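You operate a simulated robot arm through the tools that you are given. There is no shell and no other tool. Be economical: measure what you need, move in short steps, check, and stop when the job is done.

The job below is to be done with a simulated robot arm. You get a single attempt, and the scene is never put back.

Task
Lock both spreaders, lower the tray and stand the wax tin on it.

Only the result counts: the job must be done as asked and must still hold three seconds after the hand-in. Knocking over, shifting, dropping, spilling or breaking anything else fails it.

Robot
A 7-joint arm with a two-finger parallel gripper on a trunk, on a base that drives. Base frame: it is fixed to the floor where the robot stands at the start and does not move with it; the origin is under the middle of the robot, x ahead of it, y to its left, z up. Readings come in cm, rad, newtons and seconds.
With the tool pointing down near the work surface it reaches from about 34 to 76 cm from the robot's upright axis, wherever it stands. Its first joint turns from -2.007 to 2.007 rad. Places, roughly: blue tin, green tin [150, -150, 100]; inside of the ladder tray [50, -30, 90]; ladder tray [50, -30, 90]; spreader with the orange knob [80, -40, 90]; spreader with the yellow knob [50, 0, 90]. Payload 3.91 kg.
The tool frame sits at the grasp point between the pads (the TCP): z along the fingers, y along the line on which they close. The tips reach 3 cm beyond it. The gripper opens to 11 cm. The fingers are 2 cm wide and 1 cm thick; the gripper's body (4.8 by 11.2 cm) begins 5.5 cm behind the TCP.
Orientation is that of the tool frame in the base frame, as [roll, pitch, yaw] about the fixed x, y, z axes, in that order (R = Rz(yaw) Ry(pitch) Rx(roll)). With the fingers straight down and closing along the base's y, the tool's x points along the base's -x, its y along +y and its z along -z.

Tools
- The arm moves only by the tool apply_moves. Its argument "rows" is one flat list of numbers, 7 for each row, row after row: the shift along the tool's x, y, z in cm, then the turn, a rotation vector about the tool's x, y, z in rad, then the finger opening in cm, from 0 to 11. In form: [dx, dy, dz, wx, wy, wz, grip, dx, dy, dz, wx, wy, wz, grip, ...]. A call has 1 to 12 rows; each row shifts and turns the commanded pose from where the row before left it, along the tool's axes as they then stand. Rows are played at 5 a second. More than 5 cm and 0.15 rad between two rows, or a gripper value outside its range, and nothing of the call is played. A pose out of reach is approached as far as the arm can. The call stops where the force on the tool passes 40 N (or 10 N more than at its start, if that is more) or the arm is blocked; 0.2 s more then pass. The fingers move at their own pace (about 10.8 cm/s each) and stop on an object; they squeeze with about 36 N. The grip force told is the motor's: it shows also when the fingers shut on nothing. Time passes only in rows, and 0.2 s behind the last, so rows that do not move let the fingers close. It gives the time, the measured TCP pose, the force on the tool (base axes), the opening and the grip force at its end, in the units of the frame above (readings bear some noise), with the torque about the TCP (base axes, N m) and any sound that the robot's microphone picked up.
- Cameras (640 x 400 px; columns grow to the right, rows downward): "scene" is now at [0.55, 12.13, 165.06]; the picture's right is [-0.43, -0.90, 0.00], its down [-0.73, 0.35, -0.59] and it looks along [0.53, -0.25, -0.81] (base axes); focal length 282 px, centre (320, 200). "wrist" rides on the gripper at [7.2, 1.7, -10.3] in the tool frame; the picture's right is [-0.23, 0.97, 0.00], its down [-0.76, -0.18, -0.62] and it looks along [-0.61, -0.14, 0.78] (tool axes); focal length 222 px, centre (320, 200). There is no depth. A picture from a camera that has moved, and an enlarged one, comes with that camera's place and axes in the base frame and with its lens.
- get_image(camera): a new picture of that camera. It takes no simulated time.
- lift_body(by): slides the trunk up (or, below 0, down) by that many cm; the arm and the scene camera ride with it, the base frame stays. It gives what a move gives, with no picture.
- roll_base(legs): drives the robot by 1 to 6 legs, each [ahead, turn to the left] in cm and rad, along the robot's own axes; the way and the turn of a leg run together, so that a leg with both is an arc; at most 150 cm and 3.142 rad a leg. The arm and the cameras ride along, it lands a little off, and it stops where it bumps. It gives what a move gives.
- turn_head(pan, tilt): turns the head with the scene camera to pan (to the left, within 2.705 rad either way) and tilt (down, from -0.506 to 1.204), counted from straight ahead of the robot. It gives what a move gives.
- close_up(camera, box): a new picture of the part [left, top, right, bottom] of that camera's present view, enlarged. It takes no simulated time.
- job_done(): hands the job in; it is judged then, once.

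Go step by step. Nothing tells you exact positions but the pictures and the camera data: compare them with the known pose of the tool, close in by small moves and look again before you grip or let go. The budget is 120 turns and 78 pictures, counting those below and the enlarged ones. Unless the task says otherwise, let go and move clear before handing in.

The tools are called after "Request:" as name(argument=value, ...) on one line, values as JSON. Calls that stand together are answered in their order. apply_moves: Moves the arm, as the interface text tells. Its arguments: {"type":"object","properties":{"rows":{"type":"array"}},"required":["rows"]} The other tools are called the same way: lift_body (by) slides the trunk up or down; roll_base (legs) drives the base; turn_head (pan, tilt) turns the head that bears the scene camera; get_image (camera) takes a picture; close_up (camera, box) takes an enlarged picture of a part of a camera's view; job_done () hands the job in.

At the start:

```text
time_s: 0.0
ee_pos: [29.65, -26.87, 122.56]
orientation: [-3.141, -0.001, 3.14]
contact_force: [-0.1, 0.7, -0.4]
torque: [0.01, 0.02, -0.01]
width: 11.0
gripper_force: 0.1
trunk travel left (down, up): [-77.5, 21.5]
robot x, y, heading: [-0.1, 0.16, 0.006]
head pan, tilt: [-0.442, 0.942]
```

scene: 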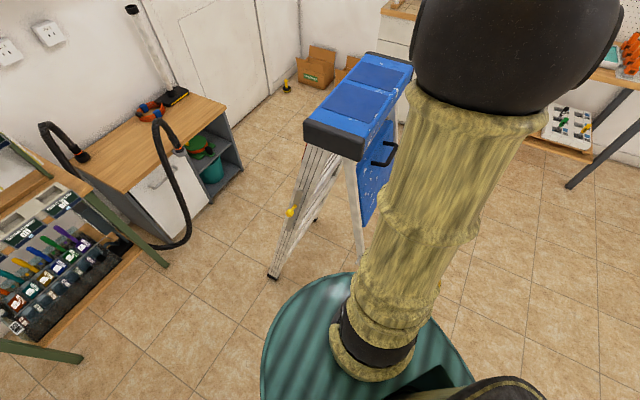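
wrist: 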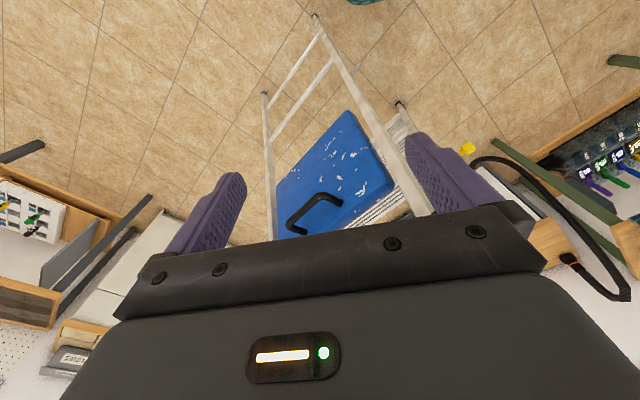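

I see a step ladder with a blue top ahead of the robot and a blue tray with a black handle folded against it; a yellow knob is on the ladder's left side. I'll look closer and look for the tins.

Request:
close_up(camera="scene", box=[240, 40, 440, 290])

Request:
close_up(camera="wrist", box=[220, 0, 500, 250])

Request:
turn_head(pan=-1.0, tilt=0.5)

```text
1.60 times, centred on (340, 165) of scene
camera zoom: at [0.55, 12.13, 165.06], right [-0.43, -0.9, 0.0], down [-0.73, 0.35, -0.59], along [0.53, -0.25, -0.81], focal length 451 px, centre (288, 256)
```

zoom: 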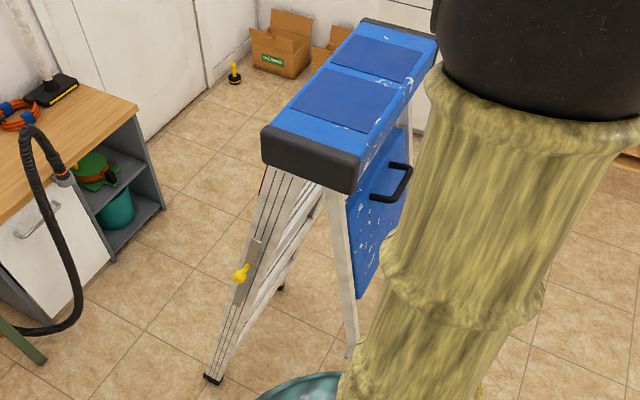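

```text
1.60 times, centred on (360, 125) of wrist
camera zoom: at [22.37, -25.29, 132.83], right [0.23, 0.97, 0.0], down [0.76, -0.18, 0.62], along [0.61, -0.14, -0.78], focal length 355 px, centre (256, 320)
```

zoom: 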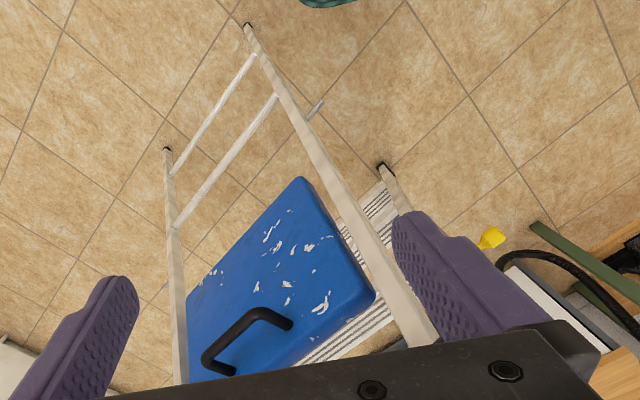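

```text
time_s: 1.0
ee_pos: [29.69, -27.01, 122.54]
orientation: [-3.141, -0.001, -3.141]
contact_force: [0.4, 0.4, -0.1]
torque: [-0.01, 0.0, -0.01]
width: 11.01
gripper_force: 0.1
trunk travel left (down, up): [-77.5, 21.5]
robot x, y, heading: [-0.19, -0.13, -0.003]
head pan, tilt: [-1.0, 0.499]
```

The head is turned; I'll look at the right side for the tins and the orange knob.

Request:
get_image(camera="scene")

```text
73 pictures are left
camera scene: at [-1.13, 7.6, 168.76], right [-0.84, -0.54, 0.0], down [-0.26, 0.4, -0.88], along [0.47, -0.74, -0.48], focal length 282 px, centre (320, 200)
```

scene: 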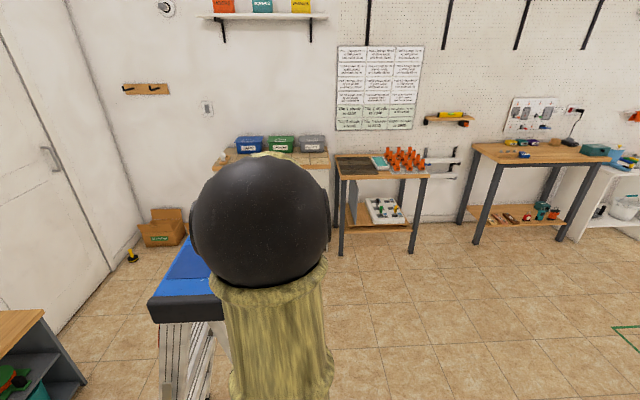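

Request:
close_up(camera="scene", box=[200, 110, 360, 210])

Request:
close_up(camera="scene", box=[330, 30, 480, 270])

```text
4.00 times, centred on (280, 160) of scene
camera zoom: at [-1.13, 7.6, 168.76], right [-0.84, -0.54, 0.0], down [-0.26, 0.4, -0.88], along [0.47, -0.74, -0.48], focal length 1128 px, centre (480, 360)
```

zoom: 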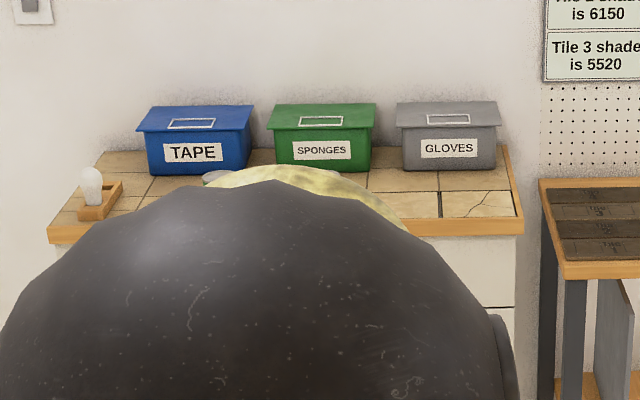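

```text
1.67 times, centred on (405, 150) of scene
camera zoom: at [-1.13, 7.6, 168.76], right [-0.84, -0.54, 0.0], down [-0.26, 0.4, -0.88], along [0.47, -0.74, -0.48], focal length 470 px, centre (178, 283)
```

zoom: 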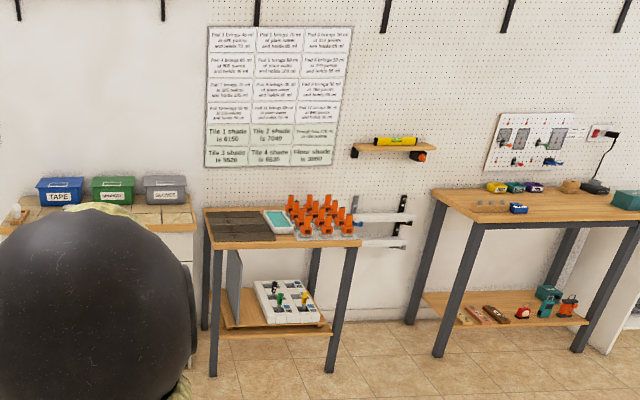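

The tins are hidden behind the arm by the storage bins. First the yellow knob (triangulated at about (49, 0, 91)); I look closer at it.

Request:
turn_head(pan=-0.2, tilt=0.942)

Request:
get_image(camera="scene")

Request:
close_up(camera="wrist", box=[420, 110, 520, 190])

```text
time_s: 2.1
ee_pos: [29.65, -27.11, 122.53]
orientation: [-3.141, -0.001, 3.14]
contact_force: [-0.3, 0.7, 1.1]
torque: [-0.04, -0.01, -0.01]
width: 10.99
gripper_force: 0.0
trunk travel left (down, up): [-77.5, 21.5]
robot x, y, heading: [0.09, 0.17, -0.001]
head pan, tilt: [-0.201, 0.942]
```

```text
70 pictures are left
camera scene: at [1.11, 13.78, 165.07], right [-0.2, -0.98, 0.0], down [-0.79, 0.16, -0.59], along [0.58, -0.12, -0.81], focal length 282 px, centre (320, 200)
```

scene: 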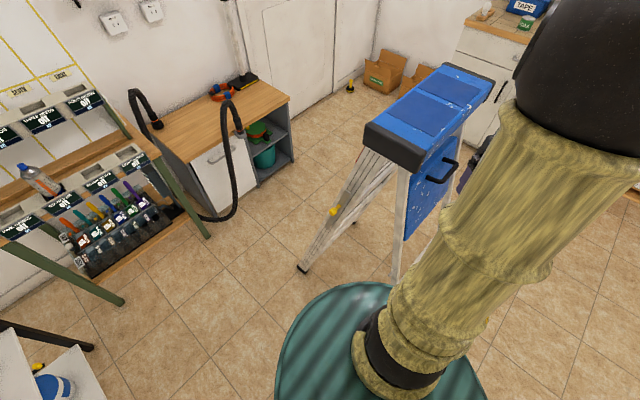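

```text
5.00 times, centred on (470, 150) of wrist
camera zoom: at [22.37, -25.3, 132.83], right [0.23, 0.97, 0.0], down [0.76, -0.18, 0.62], along [0.61, -0.14, -0.78], focal length 1111 px, centre (-430, 450)
```

zoom: 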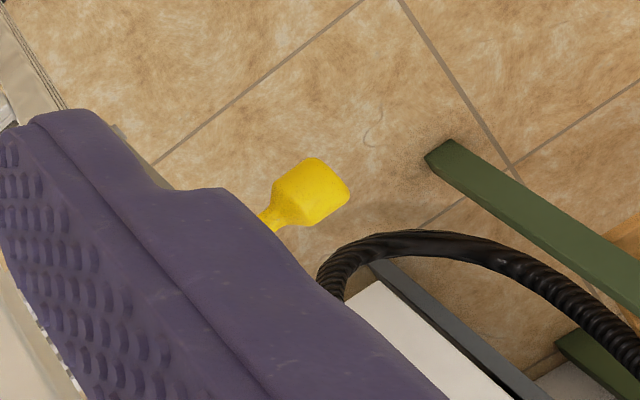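

Request:
close_up(camera="scene", box=[290, 110, 450, 290])

Request:
close_up(camera="scene", box=[460, 0, 560, 60])

Request:
close_up(camera="scene", box=[325, 195, 355, 225])

```text
2.22 times, centred on (370, 200) of scene
camera zoom: at [1.11, 13.78, 165.07], right [-0.2, -0.98, 0.0], down [-0.79, 0.16, -0.59], along [0.58, -0.12, -0.81], focal length 627 px, centre (209, 200)
```

zoom: 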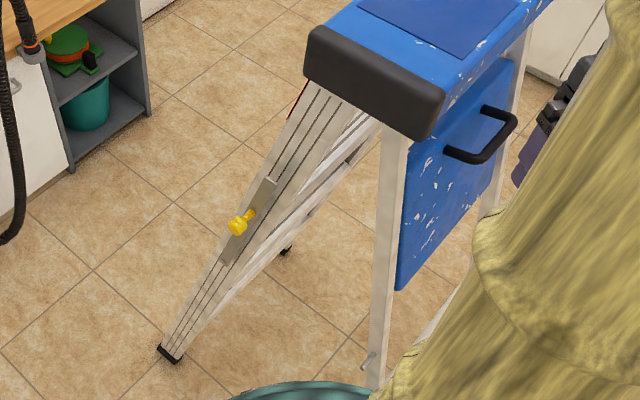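

```text
6.40 times, centred on (510, 30) of scene
camera zoom: at [1.11, 13.78, 165.07], right [-0.2, -0.98, 0.0], down [-0.79, 0.16, -0.59], along [0.58, -0.12, -0.81], focal length 1805 px, centre (-896, 1288)
```

zoom: 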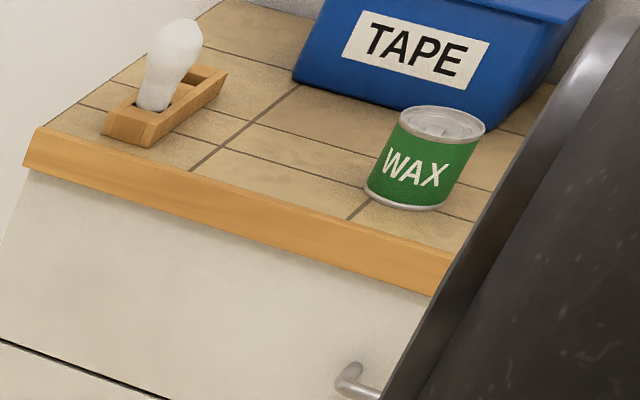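

```text
13.33 times, centred on (340, 210) of scene
camera zoom: at [1.11, 13.78, 165.07], right [-0.2, -0.98, 0.0], down [-0.79, 0.16, -0.59], along [0.58, -0.12, -0.81], focal length 3760 px, centre (53, 67)
```

zoom: 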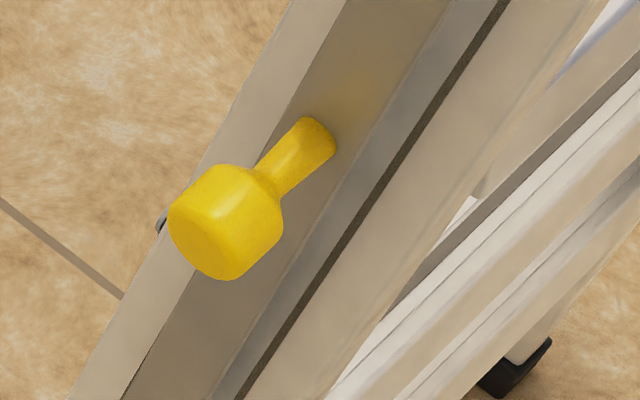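

Request:
close_up(camera="scene", box=[320, 110, 420, 220])

Request:
close_up(camera="scene", box=[340, 190, 440, 290])

Request:
close_up(camera="wrist", box=[320, 0, 420, 80])

```text
3.64 times, centred on (370, 165) of scene
camera zoom: at [1.11, 13.78, 165.07], right [-0.2, -0.98, 0.0], down [-0.79, 0.16, -0.59], along [0.58, -0.12, -0.81], focal length 1025 px, centre (138, 327)
```

zoom: 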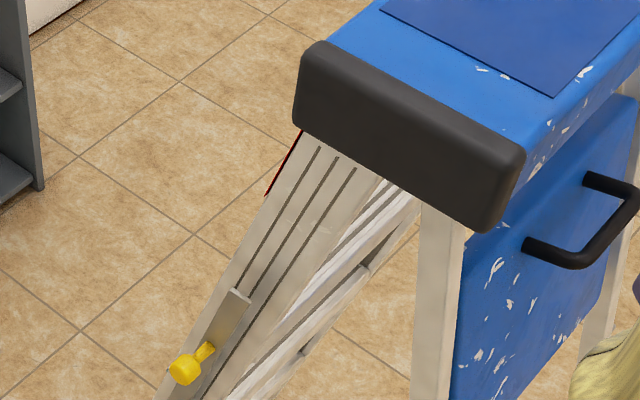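

```text
4.00 times, centred on (390, 240) of scene
camera zoom: at [1.11, 13.78, 165.07], right [-0.2, -0.98, 0.0], down [-0.79, 0.16, -0.59], along [0.58, -0.12, -0.81], focal length 1128 px, centre (40, 40)
```

zoom: 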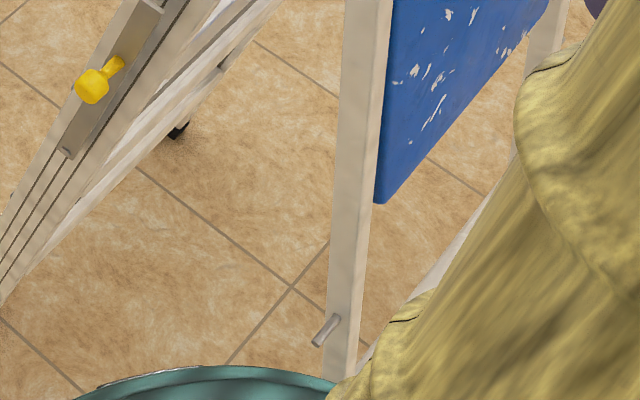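

```text
5.00 times, centred on (370, 40) of wrist
camera zoom: at [22.37, -25.3, 132.83], right [0.23, 0.97, 0.0], down [0.76, -0.18, 0.62], along [0.61, -0.14, -0.78], focal length 1111 px, centre (70, 1000)
```

zoom: 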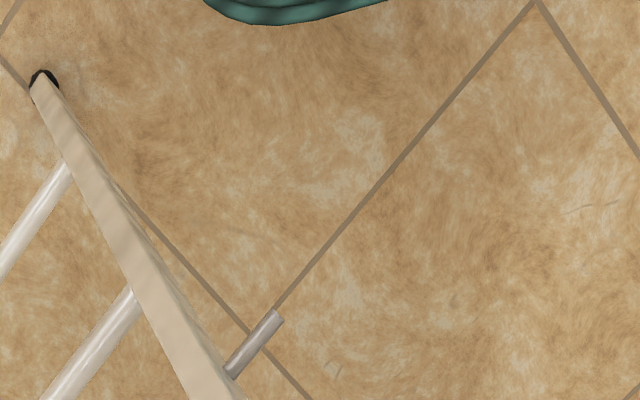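

The green tin reads WAX. The spreader is a ~31 cm bar pivoted low on the front rail, folded up along it; it should swing down to the pin on the rear leg (about (33,-18,71)). I check behind before backing up.

Request:
turn_head(pan=2.6, tilt=0.7)

Request:
get_image(camera="scene")

```text
time_s: 4.6
ee_pos: [29.77, -26.97, 122.6]
orientation: [-3.141, 0.0, -3.141]
contact_force: [-0.5, -0.5, 0.2]
torque: [-0.04, 0.01, 0.01]
width: 11.0
gripper_force: 0.1
trunk travel left (down, up): [-77.5, 21.5]
robot x, y, heading: [0.01, -0.26, -0.002]
head pan, tilt: [2.601, 0.7]
```

```text
62 pictures are left
camera scene: at [-13.34, 19.63, 166.99], right [0.52, 0.86, 0.0], down [0.55, -0.33, -0.77], along [-0.66, 0.39, -0.64], focal length 282 px, centre (320, 200)
```

scene: 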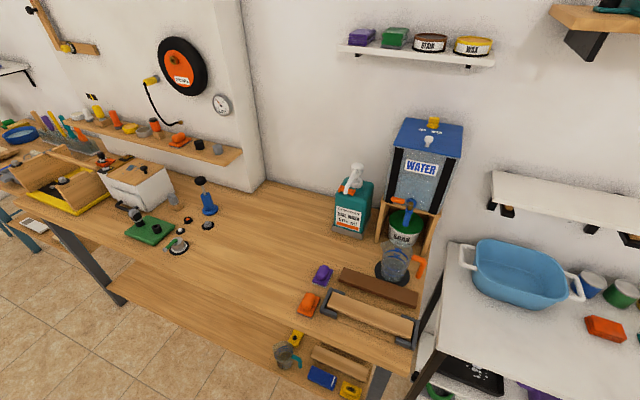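

There is room behind (table edge ~50 cm away). I back up 10 cm, turn the head to the ladder and turn the wrist so that the fingers close along the rail-depth direction.

Request:
roll_base(legs=[[-10, 0]])

Request:
turn_head(pan=-0.2, tilt=0.942)

Request:
apply_moves(rows=[-3, 4, 0, 0, 0, 0.13, 8, -3, 4, 0, 0, 0, 0.13, 8, -2, 4, 0, 0, 0, 0.13, 8, 0, 4, 0, 0, 0, 0.13, 8, 0, 4, 0, 0, 0, 0.13, 8, 0, 4, 0, 0, 0, 0.13, 8, 0, 4, 0, 0, 0, 0.147, 8])

Request:
get_image(camera="scene")

Request:
get_image(camera="wrist")

```text
time_s: 5.7
ee_pos: [19.39, -27.04, 122.57]
orientation: [3.141, 0.001, 3.141]
contact_force: [-0.1, -0.1, -0.1]
torque: [0.01, -0.05, 0.0]
width: 11.0
gripper_force: 0.1
trunk travel left (down, up): [-77.5, 21.5]
robot x, y, heading: [-10.23, -0.14, 0.003]
head pan, tilt: [2.601, 0.7]
```

```text
time_s: 8.2
ee_pos: [19.51, -27.06, 122.59]
orientation: [-3.141, 0.0, 3.141]
contact_force: [-0.3, 0.2, 0.1]
torque: [-0.03, 0.01, -0.01]
width: 11.01
gripper_force: 0.1
trunk travel left (down, up): [-77.5, 21.5]
robot x, y, heading: [-10.15, 0.2, -0.004]
head pan, tilt: [-0.201, 0.942]
```

```text
time_s: 9.8
ee_pos: [37.91, -2.62, 122.82]
orientation: [-3.139, 0.0, 2.214]
contact_force: [-0.2, -0.2, 0.4]
torque: [0.0, -0.01, 0.02]
width: 8.02
gripper_force: 0.0
trunk travel left (down, up): [-77.5, 21.5]
robot x, y, heading: [-10.26, -0.25, 0.0]
head pan, tilt: [-0.201, 0.942]
```

```text
61 pictures are left
camera scene: at [-8.91, 13.89, 165.05], right [-0.2, -0.98, 0.0], down [-0.79, 0.16, -0.59], along [0.58, -0.12, -0.81], focal length 282 px, centre (320, 200)
```

scene: 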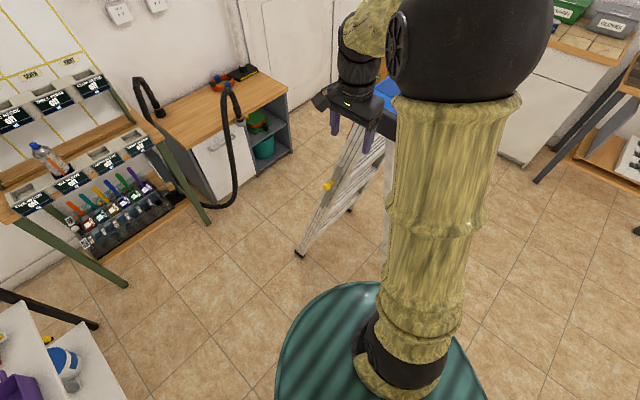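

```text
60 pictures are left
camera wrist: at [34.87, 4.19, 132.98], right [0.92, 0.4, 0.0], down [0.32, -0.72, 0.62], along [0.25, -0.57, -0.78], focal length 222 px, centre (320, 200)
```

wrist: 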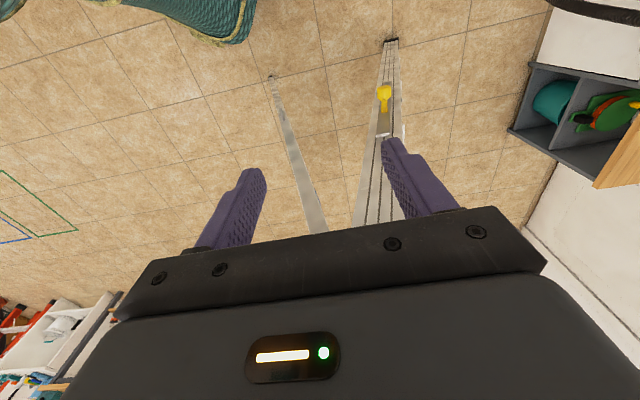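

The wrist view confirms the knob near (49,-0.5,91). I tilt the tool so that the arm leans outward from the ladder, and lower the trunk.

Request:
apply_moves(rows=[0, 0, 0, 0, -0.1, 0, 8, 0, 0, 0, 0, -0.1, 0, 8, 0, 0, 0, 0, -0.1, 0, 8])

Request:
lift_body(by=-22)

Request:
get_image(camera="wrist")

Request:
get_image(camera="scene")

```text
time_s: 10.6
ee_pos: [37.79, -2.79, 122.65]
orientation: [-3.141, 0.304, 2.215]
contact_force: [0.8, -0.3, -0.1]
torque: [0.03, 0.03, 0.0]
width: 8.02
gripper_force: 0.0
trunk travel left (down, up): [-77.5, 21.5]
robot x, y, heading: [-10.27, -0.05, -0.003]
head pan, tilt: [-0.201, 0.942]
```

```text
time_s: 12.9
ee_pos: [37.81, -2.81, 100.68]
orientation: [-3.141, 0.3, 2.215]
contact_force: [0.0, 0.0, -0.1]
torque: [0.01, 0.03, -0.01]
width: 7.99
gripper_force: 0.0
trunk travel left (down, up): [-55.5, 43.5]
robot x, y, heading: [-10.06, 0.34, -0.003]
head pan, tilt: [-0.201, 0.942]
```

```text
59 pictures are left
camera wrist: at [33.07, 6.18, 108.27], right [0.91, 0.41, 0.07], down [0.18, -0.54, 0.82], along [0.37, -0.73, -0.57], focal length 222 px, centre (320, 200)
```

wrist: 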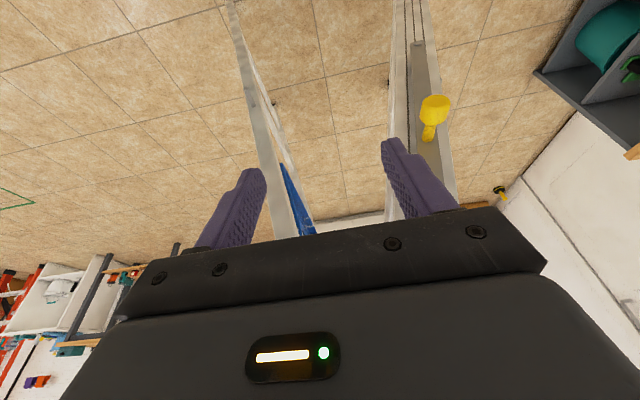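

```text
58 pictures are left
camera scene: at [-9.06, 13.79, 143.07], right [-0.2, -0.98, 0.0], down [-0.79, 0.16, -0.59], along [0.58, -0.12, -0.81], focal length 282 px, centre (320, 200)
```

scene: 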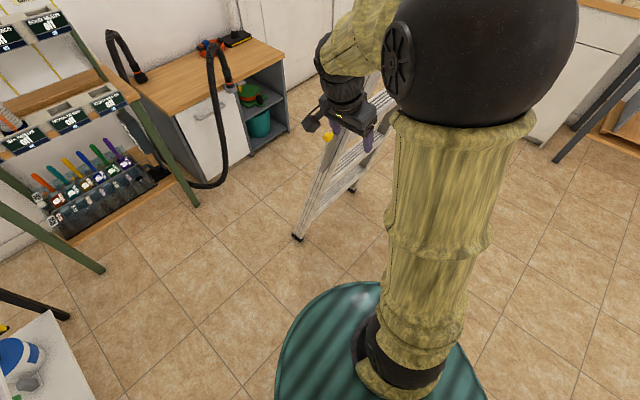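

Knob head now computed at about (48.5,0,91). I move over it along m, then half way down, and look.

Request:
apply_moves(rows=[0, 3.4, 0, 0, 0, 0, 8, 0, 3.4, 0, 0, 0, 0, 8, 0, 3.4, 0, 0, 0, 0, 8, 0, 0, 2.5, 0, 0, 0, 8, 0, 0, 2.5, 0, 0, 0, 8])

Request:
get_image(camera="wrist")

```text
time_s: 14.1
ee_pos: [46.87, 2.02, 95.85]
orientation: [3.142, 0.3, 2.214]
contact_force: [0.1, -0.2, 0.7]
torque: [0.06, 0.0, -0.01]
width: 8.02
gripper_force: 0.1
trunk travel left (down, up): [-55.5, 43.5]
robot x, y, heading: [-10.33, -0.09, -0.002]
head pan, tilt: [-0.201, 0.942]
```

```text
57 pictures are left
camera wrist: at [42.15, 11.03, 103.44], right [0.91, 0.41, 0.07], down [0.18, -0.54, 0.82], along [0.37, -0.73, -0.57], focal length 222 px, centre (320, 200)
```

wrist: 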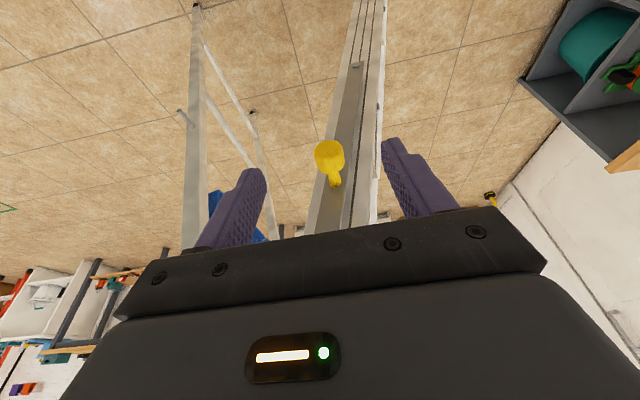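

The knob sits between the fingers' line. I close the last 5.5 cm and grip it lightly, then check.

Request:
apply_moves(rows=[-0.3, 0.25, 1.8, 0, 0, 0, 8, -0.3, 0.25, 1.8, 0, 0, 0, 8, -0.3, 0, 1.9, 0, 0, 0, 8])

Request:
get_image(camera="wrist")

```text
time_s: 14.9
ee_pos: [48.85, 0.38, 90.86]
orientation: [-3.139, 0.299, 2.216]
contact_force: [0.1, -0.2, 0.9]
torque: [-0.01, 0.0, -0.01]
width: 7.99
gripper_force: 0.1
trunk travel left (down, up): [-55.5, 43.5]
robot x, y, heading: [-10.0, 0.28, -0.001]
head pan, tilt: [-0.201, 0.942]
```

```text
56 pictures are left
camera wrist: at [44.06, 9.37, 98.52], right [0.91, 0.41, 0.07], down [0.18, -0.54, 0.82], along [0.37, -0.73, -0.57], focal length 222 px, centre (320, 200)
```

wrist: 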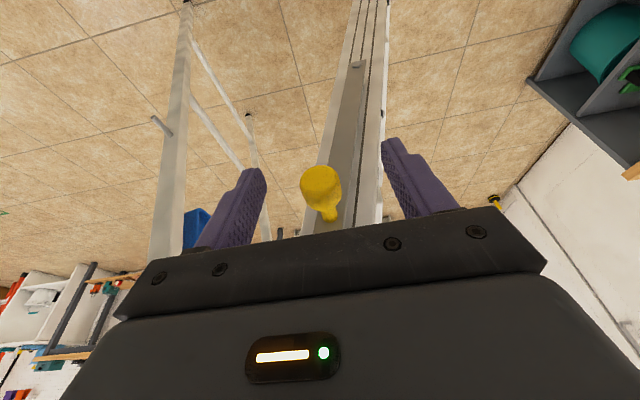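

The knob is at the TCP; closing.

Request:
apply_moves(rows=[0, 0, 0, 0, 0, 0, 4, 0, 0, 0, 0, 0, 0, 1.5, 0, 0, 0, 0, 0, 0, 1.5, 0, 0, 0, 0, 0, 0, 1.5])

Request:
get_image(camera="wrist")

```text
time_s: 15.9
ee_pos: [48.78, 0.29, 90.87]
orientation: [-3.139, 0.3, 2.215]
contact_force: [-1.0, -2.1, -0.3]
torque: [-0.03, -0.01, -0.11]
width: 2.28
gripper_force: 36.2
trunk travel left (down, up): [-55.5, 43.5]
robot x, y, heading: [-9.81, -0.04, -0.003]
head pan, tilt: [-0.201, 0.942]
```

```text
55 pictures are left
camera wrist: at [44.05, 9.36, 98.53], right [0.91, 0.41, 0.07], down [0.18, -0.54, 0.82], along [0.37, -0.73, -0.57], focal length 222 px, centre (320, 200)
```

wrist: 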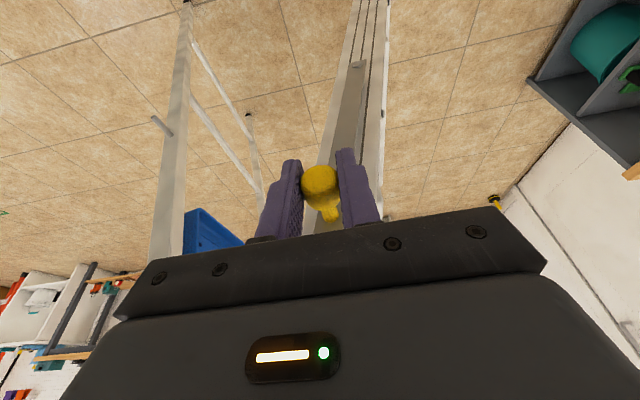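

Gripped (2.3 cm). Now I swing the bar down about its pivot (m≈44.7, z≈68.5), first 16°.

Request:
apply_moves(rows=[0.136, -1.63, 0.44, 0, 0, 0, 1.5, 0.163, -1.51, 0.525, 0, 0, 0, 1.5, 0.192, -1.47, 0.62, 0, 0, 0, 1.5, 0.225, -1.42, 0.726, 0, 0, 0, 1.5])

Request:
get_image(camera="wrist")

```text
time_s: 16.9
ee_pos: [43.88, -3.09, 88.39]
orientation: [-3.141, 0.299, 2.214]
contact_force: [0.3, 4.3, -0.2]
torque: [0.25, -0.11, 0.02]
width: 2.27
gripper_force: 35.9
trunk travel left (down, up): [-55.5, 43.5]
robot x, y, heading: [-10.44, -0.16, 0.002]
head pan, tilt: [-0.201, 0.942]
```

```text
54 pictures are left
camera wrist: at [39.14, 5.84, 96.02], right [0.91, 0.41, 0.07], down [0.18, -0.54, 0.82], along [0.37, -0.73, -0.57], focal length 222 px, centre (320, 200)
```

wrist: 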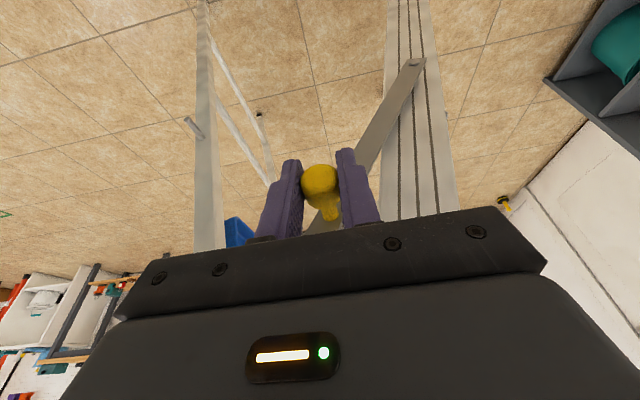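

The bar follows freely. Continuing to about 150°.

Request:
apply_moves(rows=[0.319, -1.7, 1.03, 0, 0, 0, 1.5, 0.363, -1.6, 1.175, 0, 0, 0, 1.5, 0.402, -1.48, 1.3, 0, 0, 0, 1.5, 0.437, -1.36, 1.41, 0, 0, 0, 1.5, 0.473, -1.23, 1.53, 0, 0, 0, 1.5, 0.499, -1.08, 1.61, 0, 0, 0, 1.5])

Request:
get_image(camera="wrist")

```text
time_s: 18.3
ee_pos: [37.25, -8.29, 79.99]
orientation: [-3.138, 0.299, 2.217]
contact_force: [2.7, 12.3, -0.5]
torque: [0.08, 0.23, 0.24]
width: 2.27
gripper_force: 36.1
trunk travel left (down, up): [-55.5, 43.5]
robot x, y, heading: [-9.76, 0.09, -0.001]
head pan, tilt: [-0.201, 0.942]
```

```text
53 pictures are left
camera wrist: at [32.46, 0.73, 87.63], right [0.91, 0.41, 0.06], down [0.19, -0.54, 0.82], along [0.37, -0.73, -0.57], focal length 222 px, centre (320, 200)
```

wrist: 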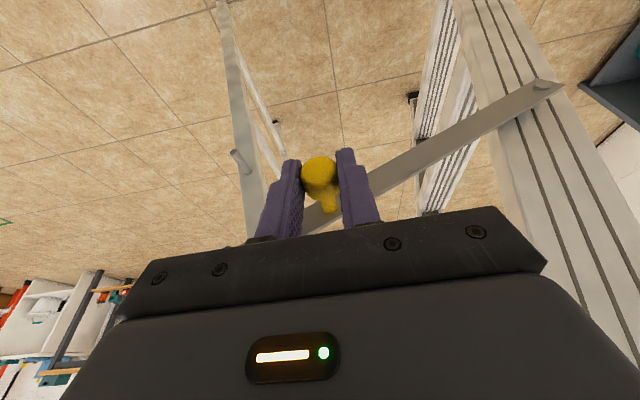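

Request:
apply_moves(rows=[0.6, -0.7, 1.7, 0, 0, 0, 1.5, 0.62, -0.6, 1.77, 0, 0, 0, 1.5, 0.64, -0.45, 1.82, 0, 0, 0, 1.5])

Request:
get_image(camera="wrist")

```text
time_s: 19.1
ee_pos: [35.82, -9.13, 74.32]
orientation: [-3.14, 0.299, 2.217]
contact_force: [1.5, 16.6, -0.1]
torque: [0.33, 0.27, 0.11]
width: 2.29
gripper_force: 36.4
trunk travel left (down, up): [-55.5, 43.5]
robot x, y, heading: [-10.4, 0.31, 0.0]
head pan, tilt: [-0.201, 0.942]
```

```text
52 pictures are left
camera wrist: at [31.06, -0.09, 82.06], right [0.91, 0.41, 0.07], down [0.19, -0.54, 0.82], along [0.37, -0.73, -0.57], focal length 222 px, centre (320, 200)
```

wrist: 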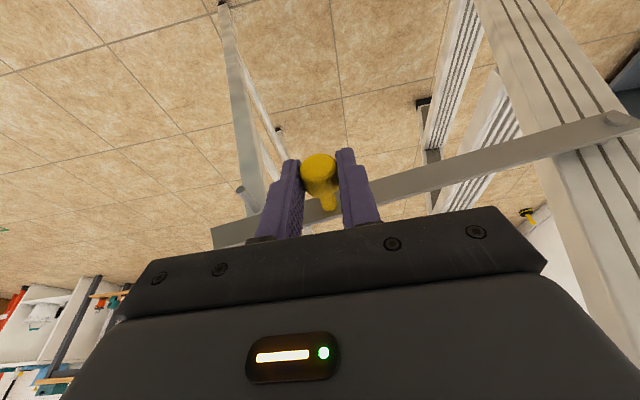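

Request:
apply_moves(rows=[0.5, 0.0, 0.9, 0, 0, 0, 1.5, 0.5, 0.0, 0.95, 0, 0, 0, 1.5, 0.35, 0.0, 0.95, 0, 0, 0, 1.5])

Request:
get_image(camera="wrist")

```text
time_s: 19.9
ee_pos: [35.44, -9.01, 71.38]
orientation: [3.141, 0.304, 2.211]
contact_force: [6.4, -14.2, 11.4]
torque: [-1.04, -0.59, -0.08]
width: 2.27
gripper_force: 36.7
trunk travel left (down, up): [-55.5, 43.5]
robot x, y, heading: [-10.18, -0.46, -0.001]
head pan, tilt: [-0.201, 0.942]
```

```text
51 pictures are left
camera wrist: at [30.72, 0.05, 79.05], right [0.91, 0.41, 0.07], down [0.18, -0.54, 0.82], along [0.37, -0.74, -0.56], focal length 222 px, centre (320, 200)
```

wrist: 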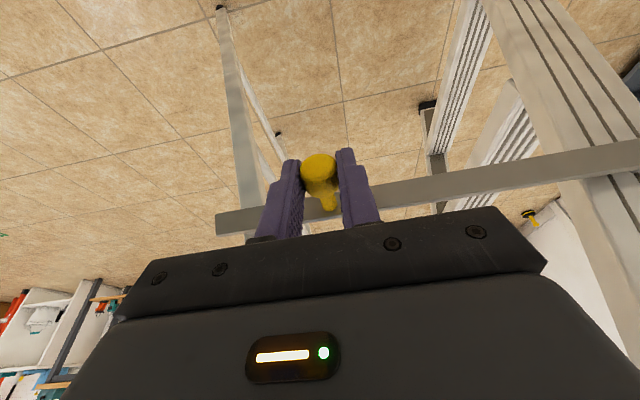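

An upward force has appeared: the bar meets the pin. I press further in small steps, listening for a click.

Request:
apply_moves(rows=[-0.25, 0, 0.4, 0, 0, 0, 1.5, 0.12, 0, 0.38, 0, 0, 0, 1.5, 0.12, 0, 0.38, 0, 0, 0, 1.5])

```text
time_s: 20.7
ee_pos: [35.37, -8.91, 70.24]
orientation: [3.141, 0.301, 2.216]
contact_force: [0.3, 4.0, 24.7]
torque: [-0.07, 0.01, -0.02]
width: 2.29
gripper_force: 35.9
trunk travel left (down, up): [-55.5, 43.5]
robot x, y, heading: [-10.04, 0.32, -0.002]
head pan, tilt: [-0.201, 0.942]
```

Request:
apply_moves(rows=[0.09, 0, 0.29, 0, 0, 0, 1.5, 0.09, 0, 0.29, 0, 0, 0, 1.5, 0.09, 0, 0.29, 0, 0, 0, 1.5, 0.09, 0, 0.29, 0, 0, 0, 1.5])

Request:
get_image(camera="wrist")

```text
time_s: 21.7
ee_pos: [35.54, -9.07, 69.09]
orientation: [-3.141, 0.303, 2.216]
contact_force: [1.0, 8.7, 23.8]
torque: [-0.1, -0.01, 0.01]
width: 2.22
gripper_force: 35.8
trunk travel left (down, up): [-55.5, 43.5]
robot x, y, heading: [-10.05, -0.06, 0.002]
head pan, tilt: [-0.201, 0.942]
```

```text
50 pictures are left
camera wrist: at [30.74, 0.0, 76.67], right [0.91, 0.41, 0.07], down [0.18, -0.54, 0.82], along [0.37, -0.73, -0.57], focal length 222 px, centre (320, 200)
```

wrist: 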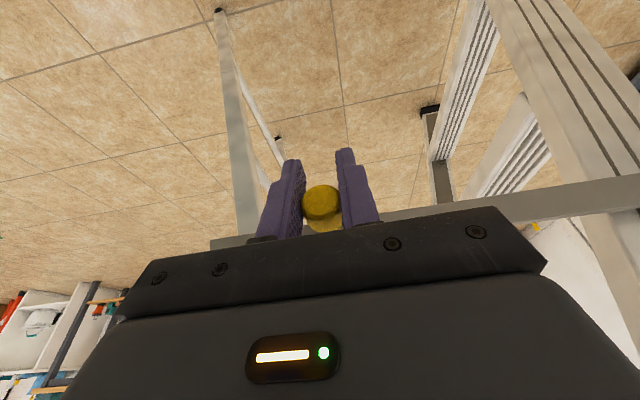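

The knob slipped up in the fingers; the bar has stopped on the pin without a click so far. I let go, back off outward and look.

Request:
apply_moves(rows=[0, 0, 0, 0, 0, 0, 5, 0, 0, 0, 0, 0, 0, 5, 0, 0, -3, 0, 0, 0, 5, 0, 0, -3, 0, 0, 0, 5])

Request:
close_up(camera="wrist", box=[180, 60, 420, 240])

```text
time_s: 22.7
ee_pos: [34.59, -7.75, 74.69]
orientation: [3.139, 0.301, 2.215]
contact_force: [-0.4, -0.2, 0.3]
torque: [0.01, 0.0, 0.01]
width: 5.01
gripper_force: 0.1
trunk travel left (down, up): [-55.5, 43.5]
robot x, y, heading: [-10.05, -0.33, -0.002]
head pan, tilt: [-0.201, 0.942]
```

```text
2.22 times, centred on (300, 150) of wrist
camera zoom: at [29.78, 1.23, 82.38], right [0.91, 0.41, 0.07], down [0.18, -0.54, 0.82], along [0.37, -0.73, -0.57], focal length 494 px, centre (364, 311)
```

zoom: 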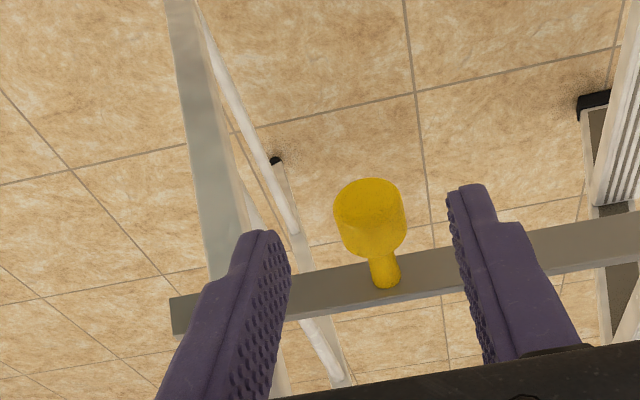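

Request:
apply_moves(rows=[2, -2, -4, 0, 0, 0, 5, 2, -2, -4, 0, 0, 0, 5, 1, -2, 0, 0, 0.1, 0, 5, 0, 0, 0, 0, 0.1, 0, 5])

Request:
close_up(camera="wrist", box=[200, 60, 440, 220])

```text
time_s: 23.7
ee_pos: [26.17, -5.63, 80.98]
orientation: [-3.141, 0.099, 2.211]
contact_force: [-0.9, -0.3, -0.9]
torque: [0.02, 0.0, -0.01]
width: 5.01
gripper_force: 0.1
out of reach, approached as far as the arm can: row 3
trunk travel left (down, up): [-55.5, 43.5]
robot x, y, heading: [-10.28, -0.1, -0.003]
head pan, tilt: [-0.201, 0.942]
```

```text
2.50 times, centred on (320, 140) of wrist
camera zoom: at [22.4, 1.9, 90.47], right [0.92, 0.4, 0.02], down [0.27, -0.66, 0.7], along [0.29, -0.63, -0.72], focal length 555 px, centre (320, 350)
```

zoom: 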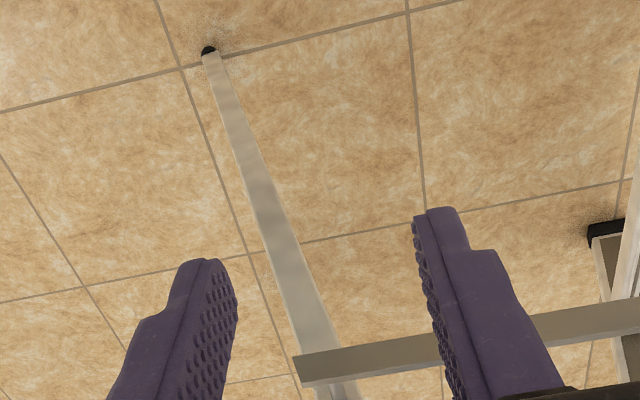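

I'll press the knob from above with closed fingers, since the grip slipped before any click.

Request:
apply_moves(rows=[0, 2.65, 0, 0, -0.1, 0, 0, 0, 2.65, 0, 0, -0.1, 0, 0, -2, 0, 1.5, 0, 0, 0, 0, -2, 0, 2.5, 0, 0, 0, 0, -1.8, 0, 4, 0, 0, 0, 0])

Request:
get_image(camera="wrist")

```text
time_s: 24.9
ee_pos: [35.04, -8.86, 74.87]
orientation: [-3.14, 0.299, 2.213]
contact_force: [0.4, 0.3, -0.1]
torque: [-0.03, 0.01, -0.02]
width: 0.02
gripper_force: 36.4
trunk travel left (down, up): [-55.5, 43.5]
robot x, y, heading: [-10.17, 0.16, 0.006]
head pan, tilt: [-0.201, 0.942]
```

```text
47 pictures are left
camera wrist: at [30.27, 0.17, 82.53], right [0.91, 0.41, 0.07], down [0.18, -0.54, 0.82], along [0.37, -0.73, -0.57], focal length 222 px, centre (320, 200)
```

wrist: 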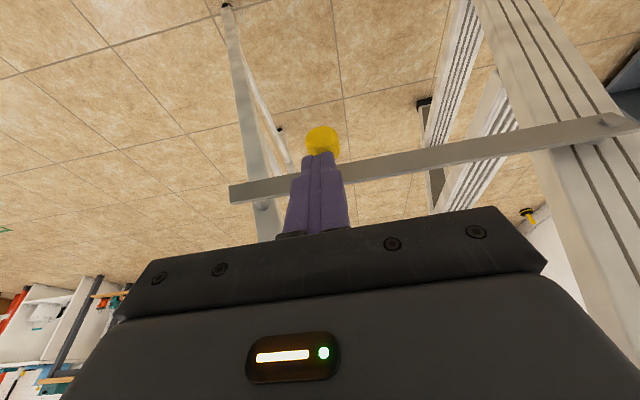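

Request:
close_up(camera="wrist", box=[210, 110, 370, 230])

Request:
get_image(camera="scene")

```text
3.33 times, centred on (290, 170) of wrist
camera zoom: at [30.27, 0.17, 82.53], right [0.91, 0.41, 0.07], down [0.18, -0.54, 0.82], along [0.37, -0.73, -0.57], focal length 740 px, centre (420, 300)
```

zoom: 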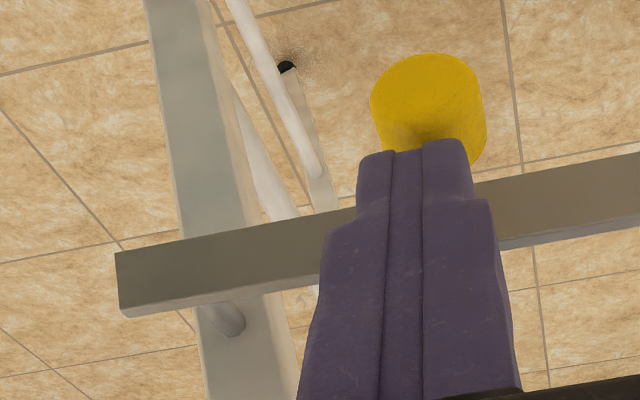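

```text
45 pictures are left
camera scene: at [-9.03, 13.8, 143.07], right [-0.2, -0.98, 0.0], down [-0.79, 0.16, -0.59], along [0.58, -0.12, -0.81], focal length 282 px, centre (320, 200)
```

scene: 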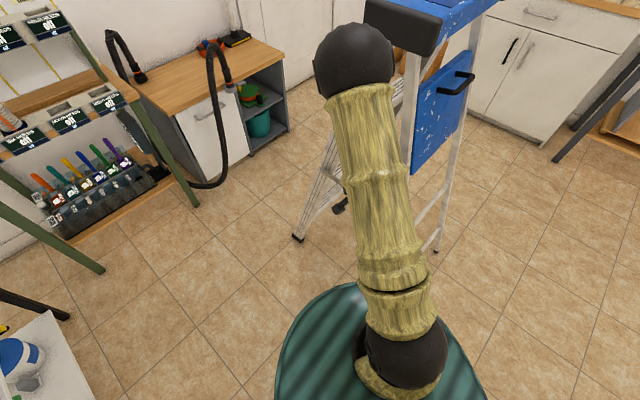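

The bar now seems level with the pin. I press down on the knob to make sure it is fully home.

Request:
apply_moves(rows=[0.2, 0, 0.7, 0, 0, 0, 0, 0.12, 0, 0.4, 0, 0, 0, 0, 0.12, 0, 0.4, 0, 0, 0, 0, 0.12, 0, 0.4, 0, 0, 0, 0, 0.12, 0, 0.4, 0, 0, 0, 0, 0.12, 0, 0.4, 0, 0, 0, 0])

Request:
get_image(camera="wrist")

```text
time_s: 25.7
ee_pos: [34.99, -8.81, 73.93]
orientation: [3.131, 0.308, 2.21]
contact_force: [-9.6, 3.2, 32.6]
torque: [0.02, 0.25, 0.16]
width: 0.0
gripper_force: 36.2
trunk travel left (down, up): [-55.5, 43.5]
robot x, y, heading: [-10.08, -0.1, -0.001]
head pan, tilt: [-0.201, 0.942]
stopped in row 3: the force on the tool passed its limit (the readings are from after the stop); the commanded pose is now the measured one
```

```text
44 pictures are left
camera wrist: at [30.19, 0.21, 81.59], right [0.91, 0.41, 0.08], down [0.17, -0.54, 0.82], along [0.38, -0.74, -0.56], focal length 222 px, centre (320, 200)
```

wrist: 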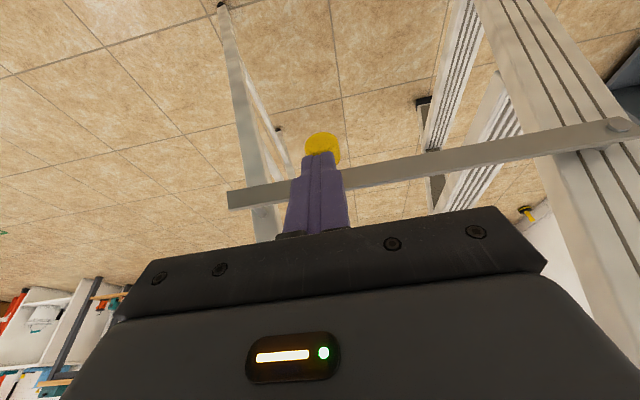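

The bar is hard against its stop (40 N doesn't move it), hooked over the pin. Next the tray: it folds down about its lower edge by the black handle (~(50,-34,100)). I retract and drive round to face it.

Request:
apply_moves(rows=[0, 0, -3, 0, 0, 0, 0, 2, 0, -4, 0, 0, 0, 3, 3, 0, -4, 0, 0, 0, 3, 3, 0, -4, 0, 0, 0, 3])

Request:
roll_base(legs=[[-12, 0]])

Request:
get_image(camera="scene")

```text
time_s: 26.7
ee_pos: [27.72, 0.67, 85.74]
orientation: [3.135, 0.306, 2.208]
contact_force: [0.6, 1.3, -0.6]
torque: [-0.06, -0.01, -0.02]
width: 3.01
gripper_force: 0.0
trunk travel left (down, up): [-55.5, 43.5]
robot x, y, heading: [-9.93, -0.11, -0.002]
head pan, tilt: [-0.201, 0.942]
```

```text
time_s: 27.9
ee_pos: [15.62, 0.66, 85.74]
orientation: [3.137, 0.307, 2.213]
contact_force: [-0.3, 0.0, 0.0]
torque: [0.0, 0.02, 0.03]
width: 2.98
gripper_force: 0.1
trunk travel left (down, up): [-55.5, 43.5]
robot x, y, heading: [-21.92, 0.09, 0.008]
head pan, tilt: [-0.201, 0.942]
```

```text
43 pictures are left
camera scene: at [-21.26, 13.8, 143.07], right [-0.2, -0.98, 0.0], down [-0.79, 0.16, -0.59], along [0.58, -0.12, -0.81], focal length 282 px, centre (320, 200)
```

scene: 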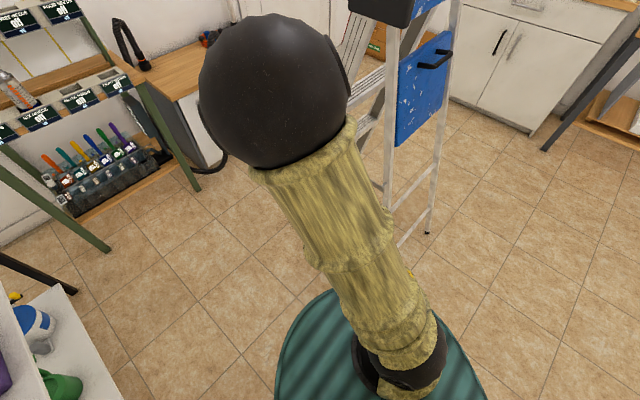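

Request:
roll_base(legs=[[0, -1.32], [76, 0], [0, 1.96]])

Request:
turn_head(pan=-0.1, tilt=0.75)

Request:
get_image(camera="scene")

```text
time_s: 30.1
ee_pos: [10.83, -20.24, 85.68]
orientation: [3.139, 0.308, 1.648]
contact_force: [-0.3, 1.0, -0.9]
torque: [-0.05, 0.01, -0.01]
width: 2.98
gripper_force: 0.2
trunk travel left (down, up): [-55.5, 43.5]
robot x, y, heading: [-21.59, -0.09, -0.429]
head pan, tilt: [-0.201, 0.942]
stopped in leg 1: the robot was blocked; the commanded pose is now the measured one
```

```text
time_s: 30.8
ee_pos: [10.74, -20.27, 85.67]
orientation: [3.138, 0.307, 1.648]
contact_force: [-0.9, -0.4, 0.4]
torque: [0.01, 0.02, 0.01]
width: 2.99
gripper_force: 0.0
trunk travel left (down, up): [-55.5, 43.5]
robot x, y, heading: [-21.26, -0.37, -0.433]
head pan, tilt: [-0.099, 0.75]
```

```text
42 pictures are left
camera scene: at [-13.41, 11.91, 144.56], right [-0.51, -0.86, 0.0], down [-0.59, 0.35, -0.73], along [0.63, -0.37, -0.68], focal length 282 px, centre (320, 200)
```

scene: 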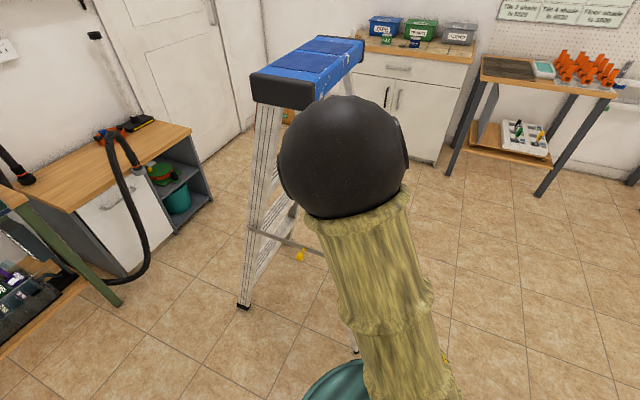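

Turning was blocked, most likely the rear of the base near the table behind. I check behind me before moving.

Request:
turn_head(pan=2.7, tilt=1.2)

Request:
get_image(camera="scene")

```text
time_s: 33.3
ee_pos: [10.82, -20.36, 85.69]
orientation: [3.139, 0.306, 1.649]
contact_force: [-0.2, 0.5, -0.7]
torque: [-0.01, -0.01, -0.02]
width: 2.99
gripper_force: 0.2
trunk travel left (down, up): [-55.5, 43.5]
robot x, y, heading: [-21.67, -0.01, -0.43]
head pan, tilt: [2.7, 1.201]
```

```text
41 pictures are left
camera scene: at [-24.15, 20.39, 141.39], right [0.77, 0.64, 0.0], down [0.6, -0.71, -0.36], along [-0.23, 0.28, -0.93], focal length 282 px, centre (320, 200)
```

scene: 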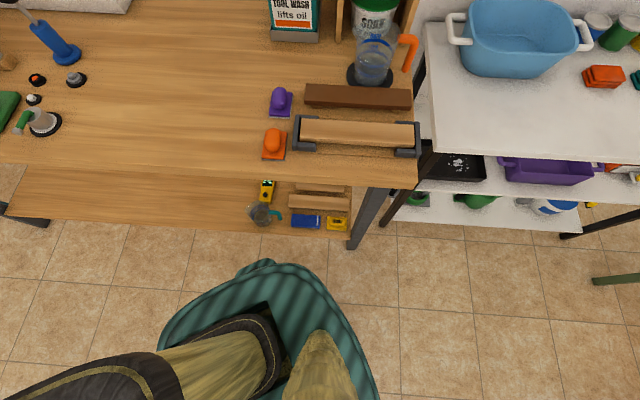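

The rear of the body is close to the lower shelf of the bench. I drive forward a bit first, then turn right.

Request:
roll_base(legs=[[12, 0], [0, -0.85]])

Request:
turn_head(pan=0.0, tilt=0.9)

Request:
get_image(camera="scene")

```text
time_s: 36.7
ee_pos: [-3.83, -42.59, 85.71]
orientation: [3.138, 0.308, 0.811]
contact_force: [-0.6, -1.5, -0.3]
torque: [0.0, 0.0, -0.01]
width: 2.99
gripper_force: 0.0
trunk travel left (down, up): [-55.5, 43.5]
robot x, y, heading: [-10.53, -5.34, -1.27]
head pan, tilt: [2.7, 1.201]
```

```text
time_s: 39.1
ee_pos: [-3.93, -42.67, 85.68]
orientation: [3.139, 0.305, 0.813]
contact_force: [0.0, 1.0, 1.1]
torque: [0.03, 0.0, -0.01]
width: 2.97
gripper_force: 0.1
trunk travel left (down, up): [-55.5, 43.5]
robot x, y, heading: [-10.83, -5.2, -1.274]
head pan, tilt: [0.0, 0.901]
```

```text
40 pictures are left
camera scene: at [4.42, -2.28, 143.37], right [-0.96, -0.29, 0.0], down [-0.23, 0.75, -0.62], along [0.18, -0.59, -0.78], focal length 282 px, centre (320, 200)
```

scene: 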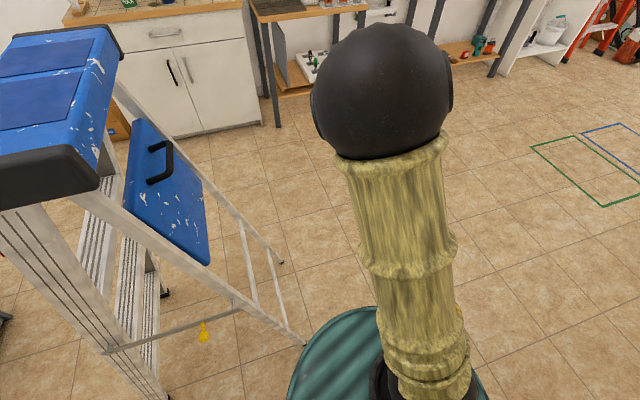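

Request:
close_up(camera="scene", box=[160, 270, 280, 350])

Request:
roll_base(legs=[[0, -0.48], [70, 0], [0, 2.39]])

Request:
get_image(camera="scene")

```text
5.00 times, centred on (220, 310) of scene
camera zoom: at [4.42, -2.28, 143.37], right [-0.96, -0.29, 0.0], down [-0.23, 0.75, -0.62], along [0.18, -0.59, -0.78], focal length 1410 px, centre (820, -350)
```

zoom: 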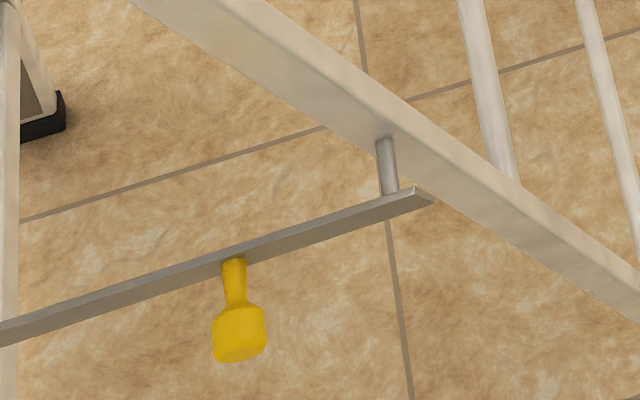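

```text
time_s: 50.1
ee_pos: [8.95, -56.12, 85.71]
orientation: [3.139, 0.308, 2.729]
contact_force: [0.9, -0.8, 0.8]
torque: [0.0, 0.01, 0.01]
width: 2.98
gripper_force: 0.2
trunk travel left (down, up): [-55.5, 43.5]
robot x, y, heading: [-23.8, -75.07, 0.648]
head pan, tilt: [0.0, 0.901]
```

```text
38 pictures are left
camera scene: at [-31.89, -62.13, 143.37], right [0.6, -0.8, 0.0], down [-0.63, -0.47, -0.62], along [0.5, 0.37, -0.78], focal length 282 px, centre (320, 200)
```

scene: 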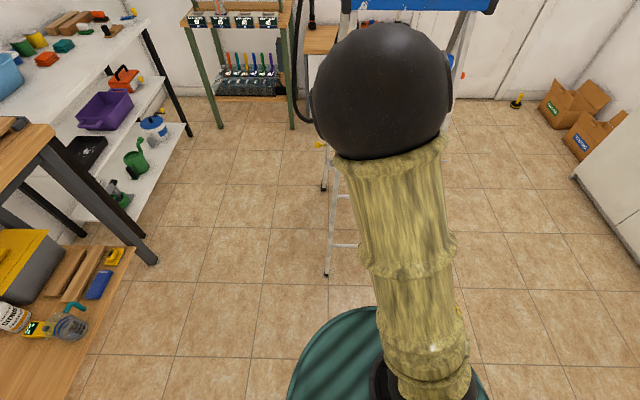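

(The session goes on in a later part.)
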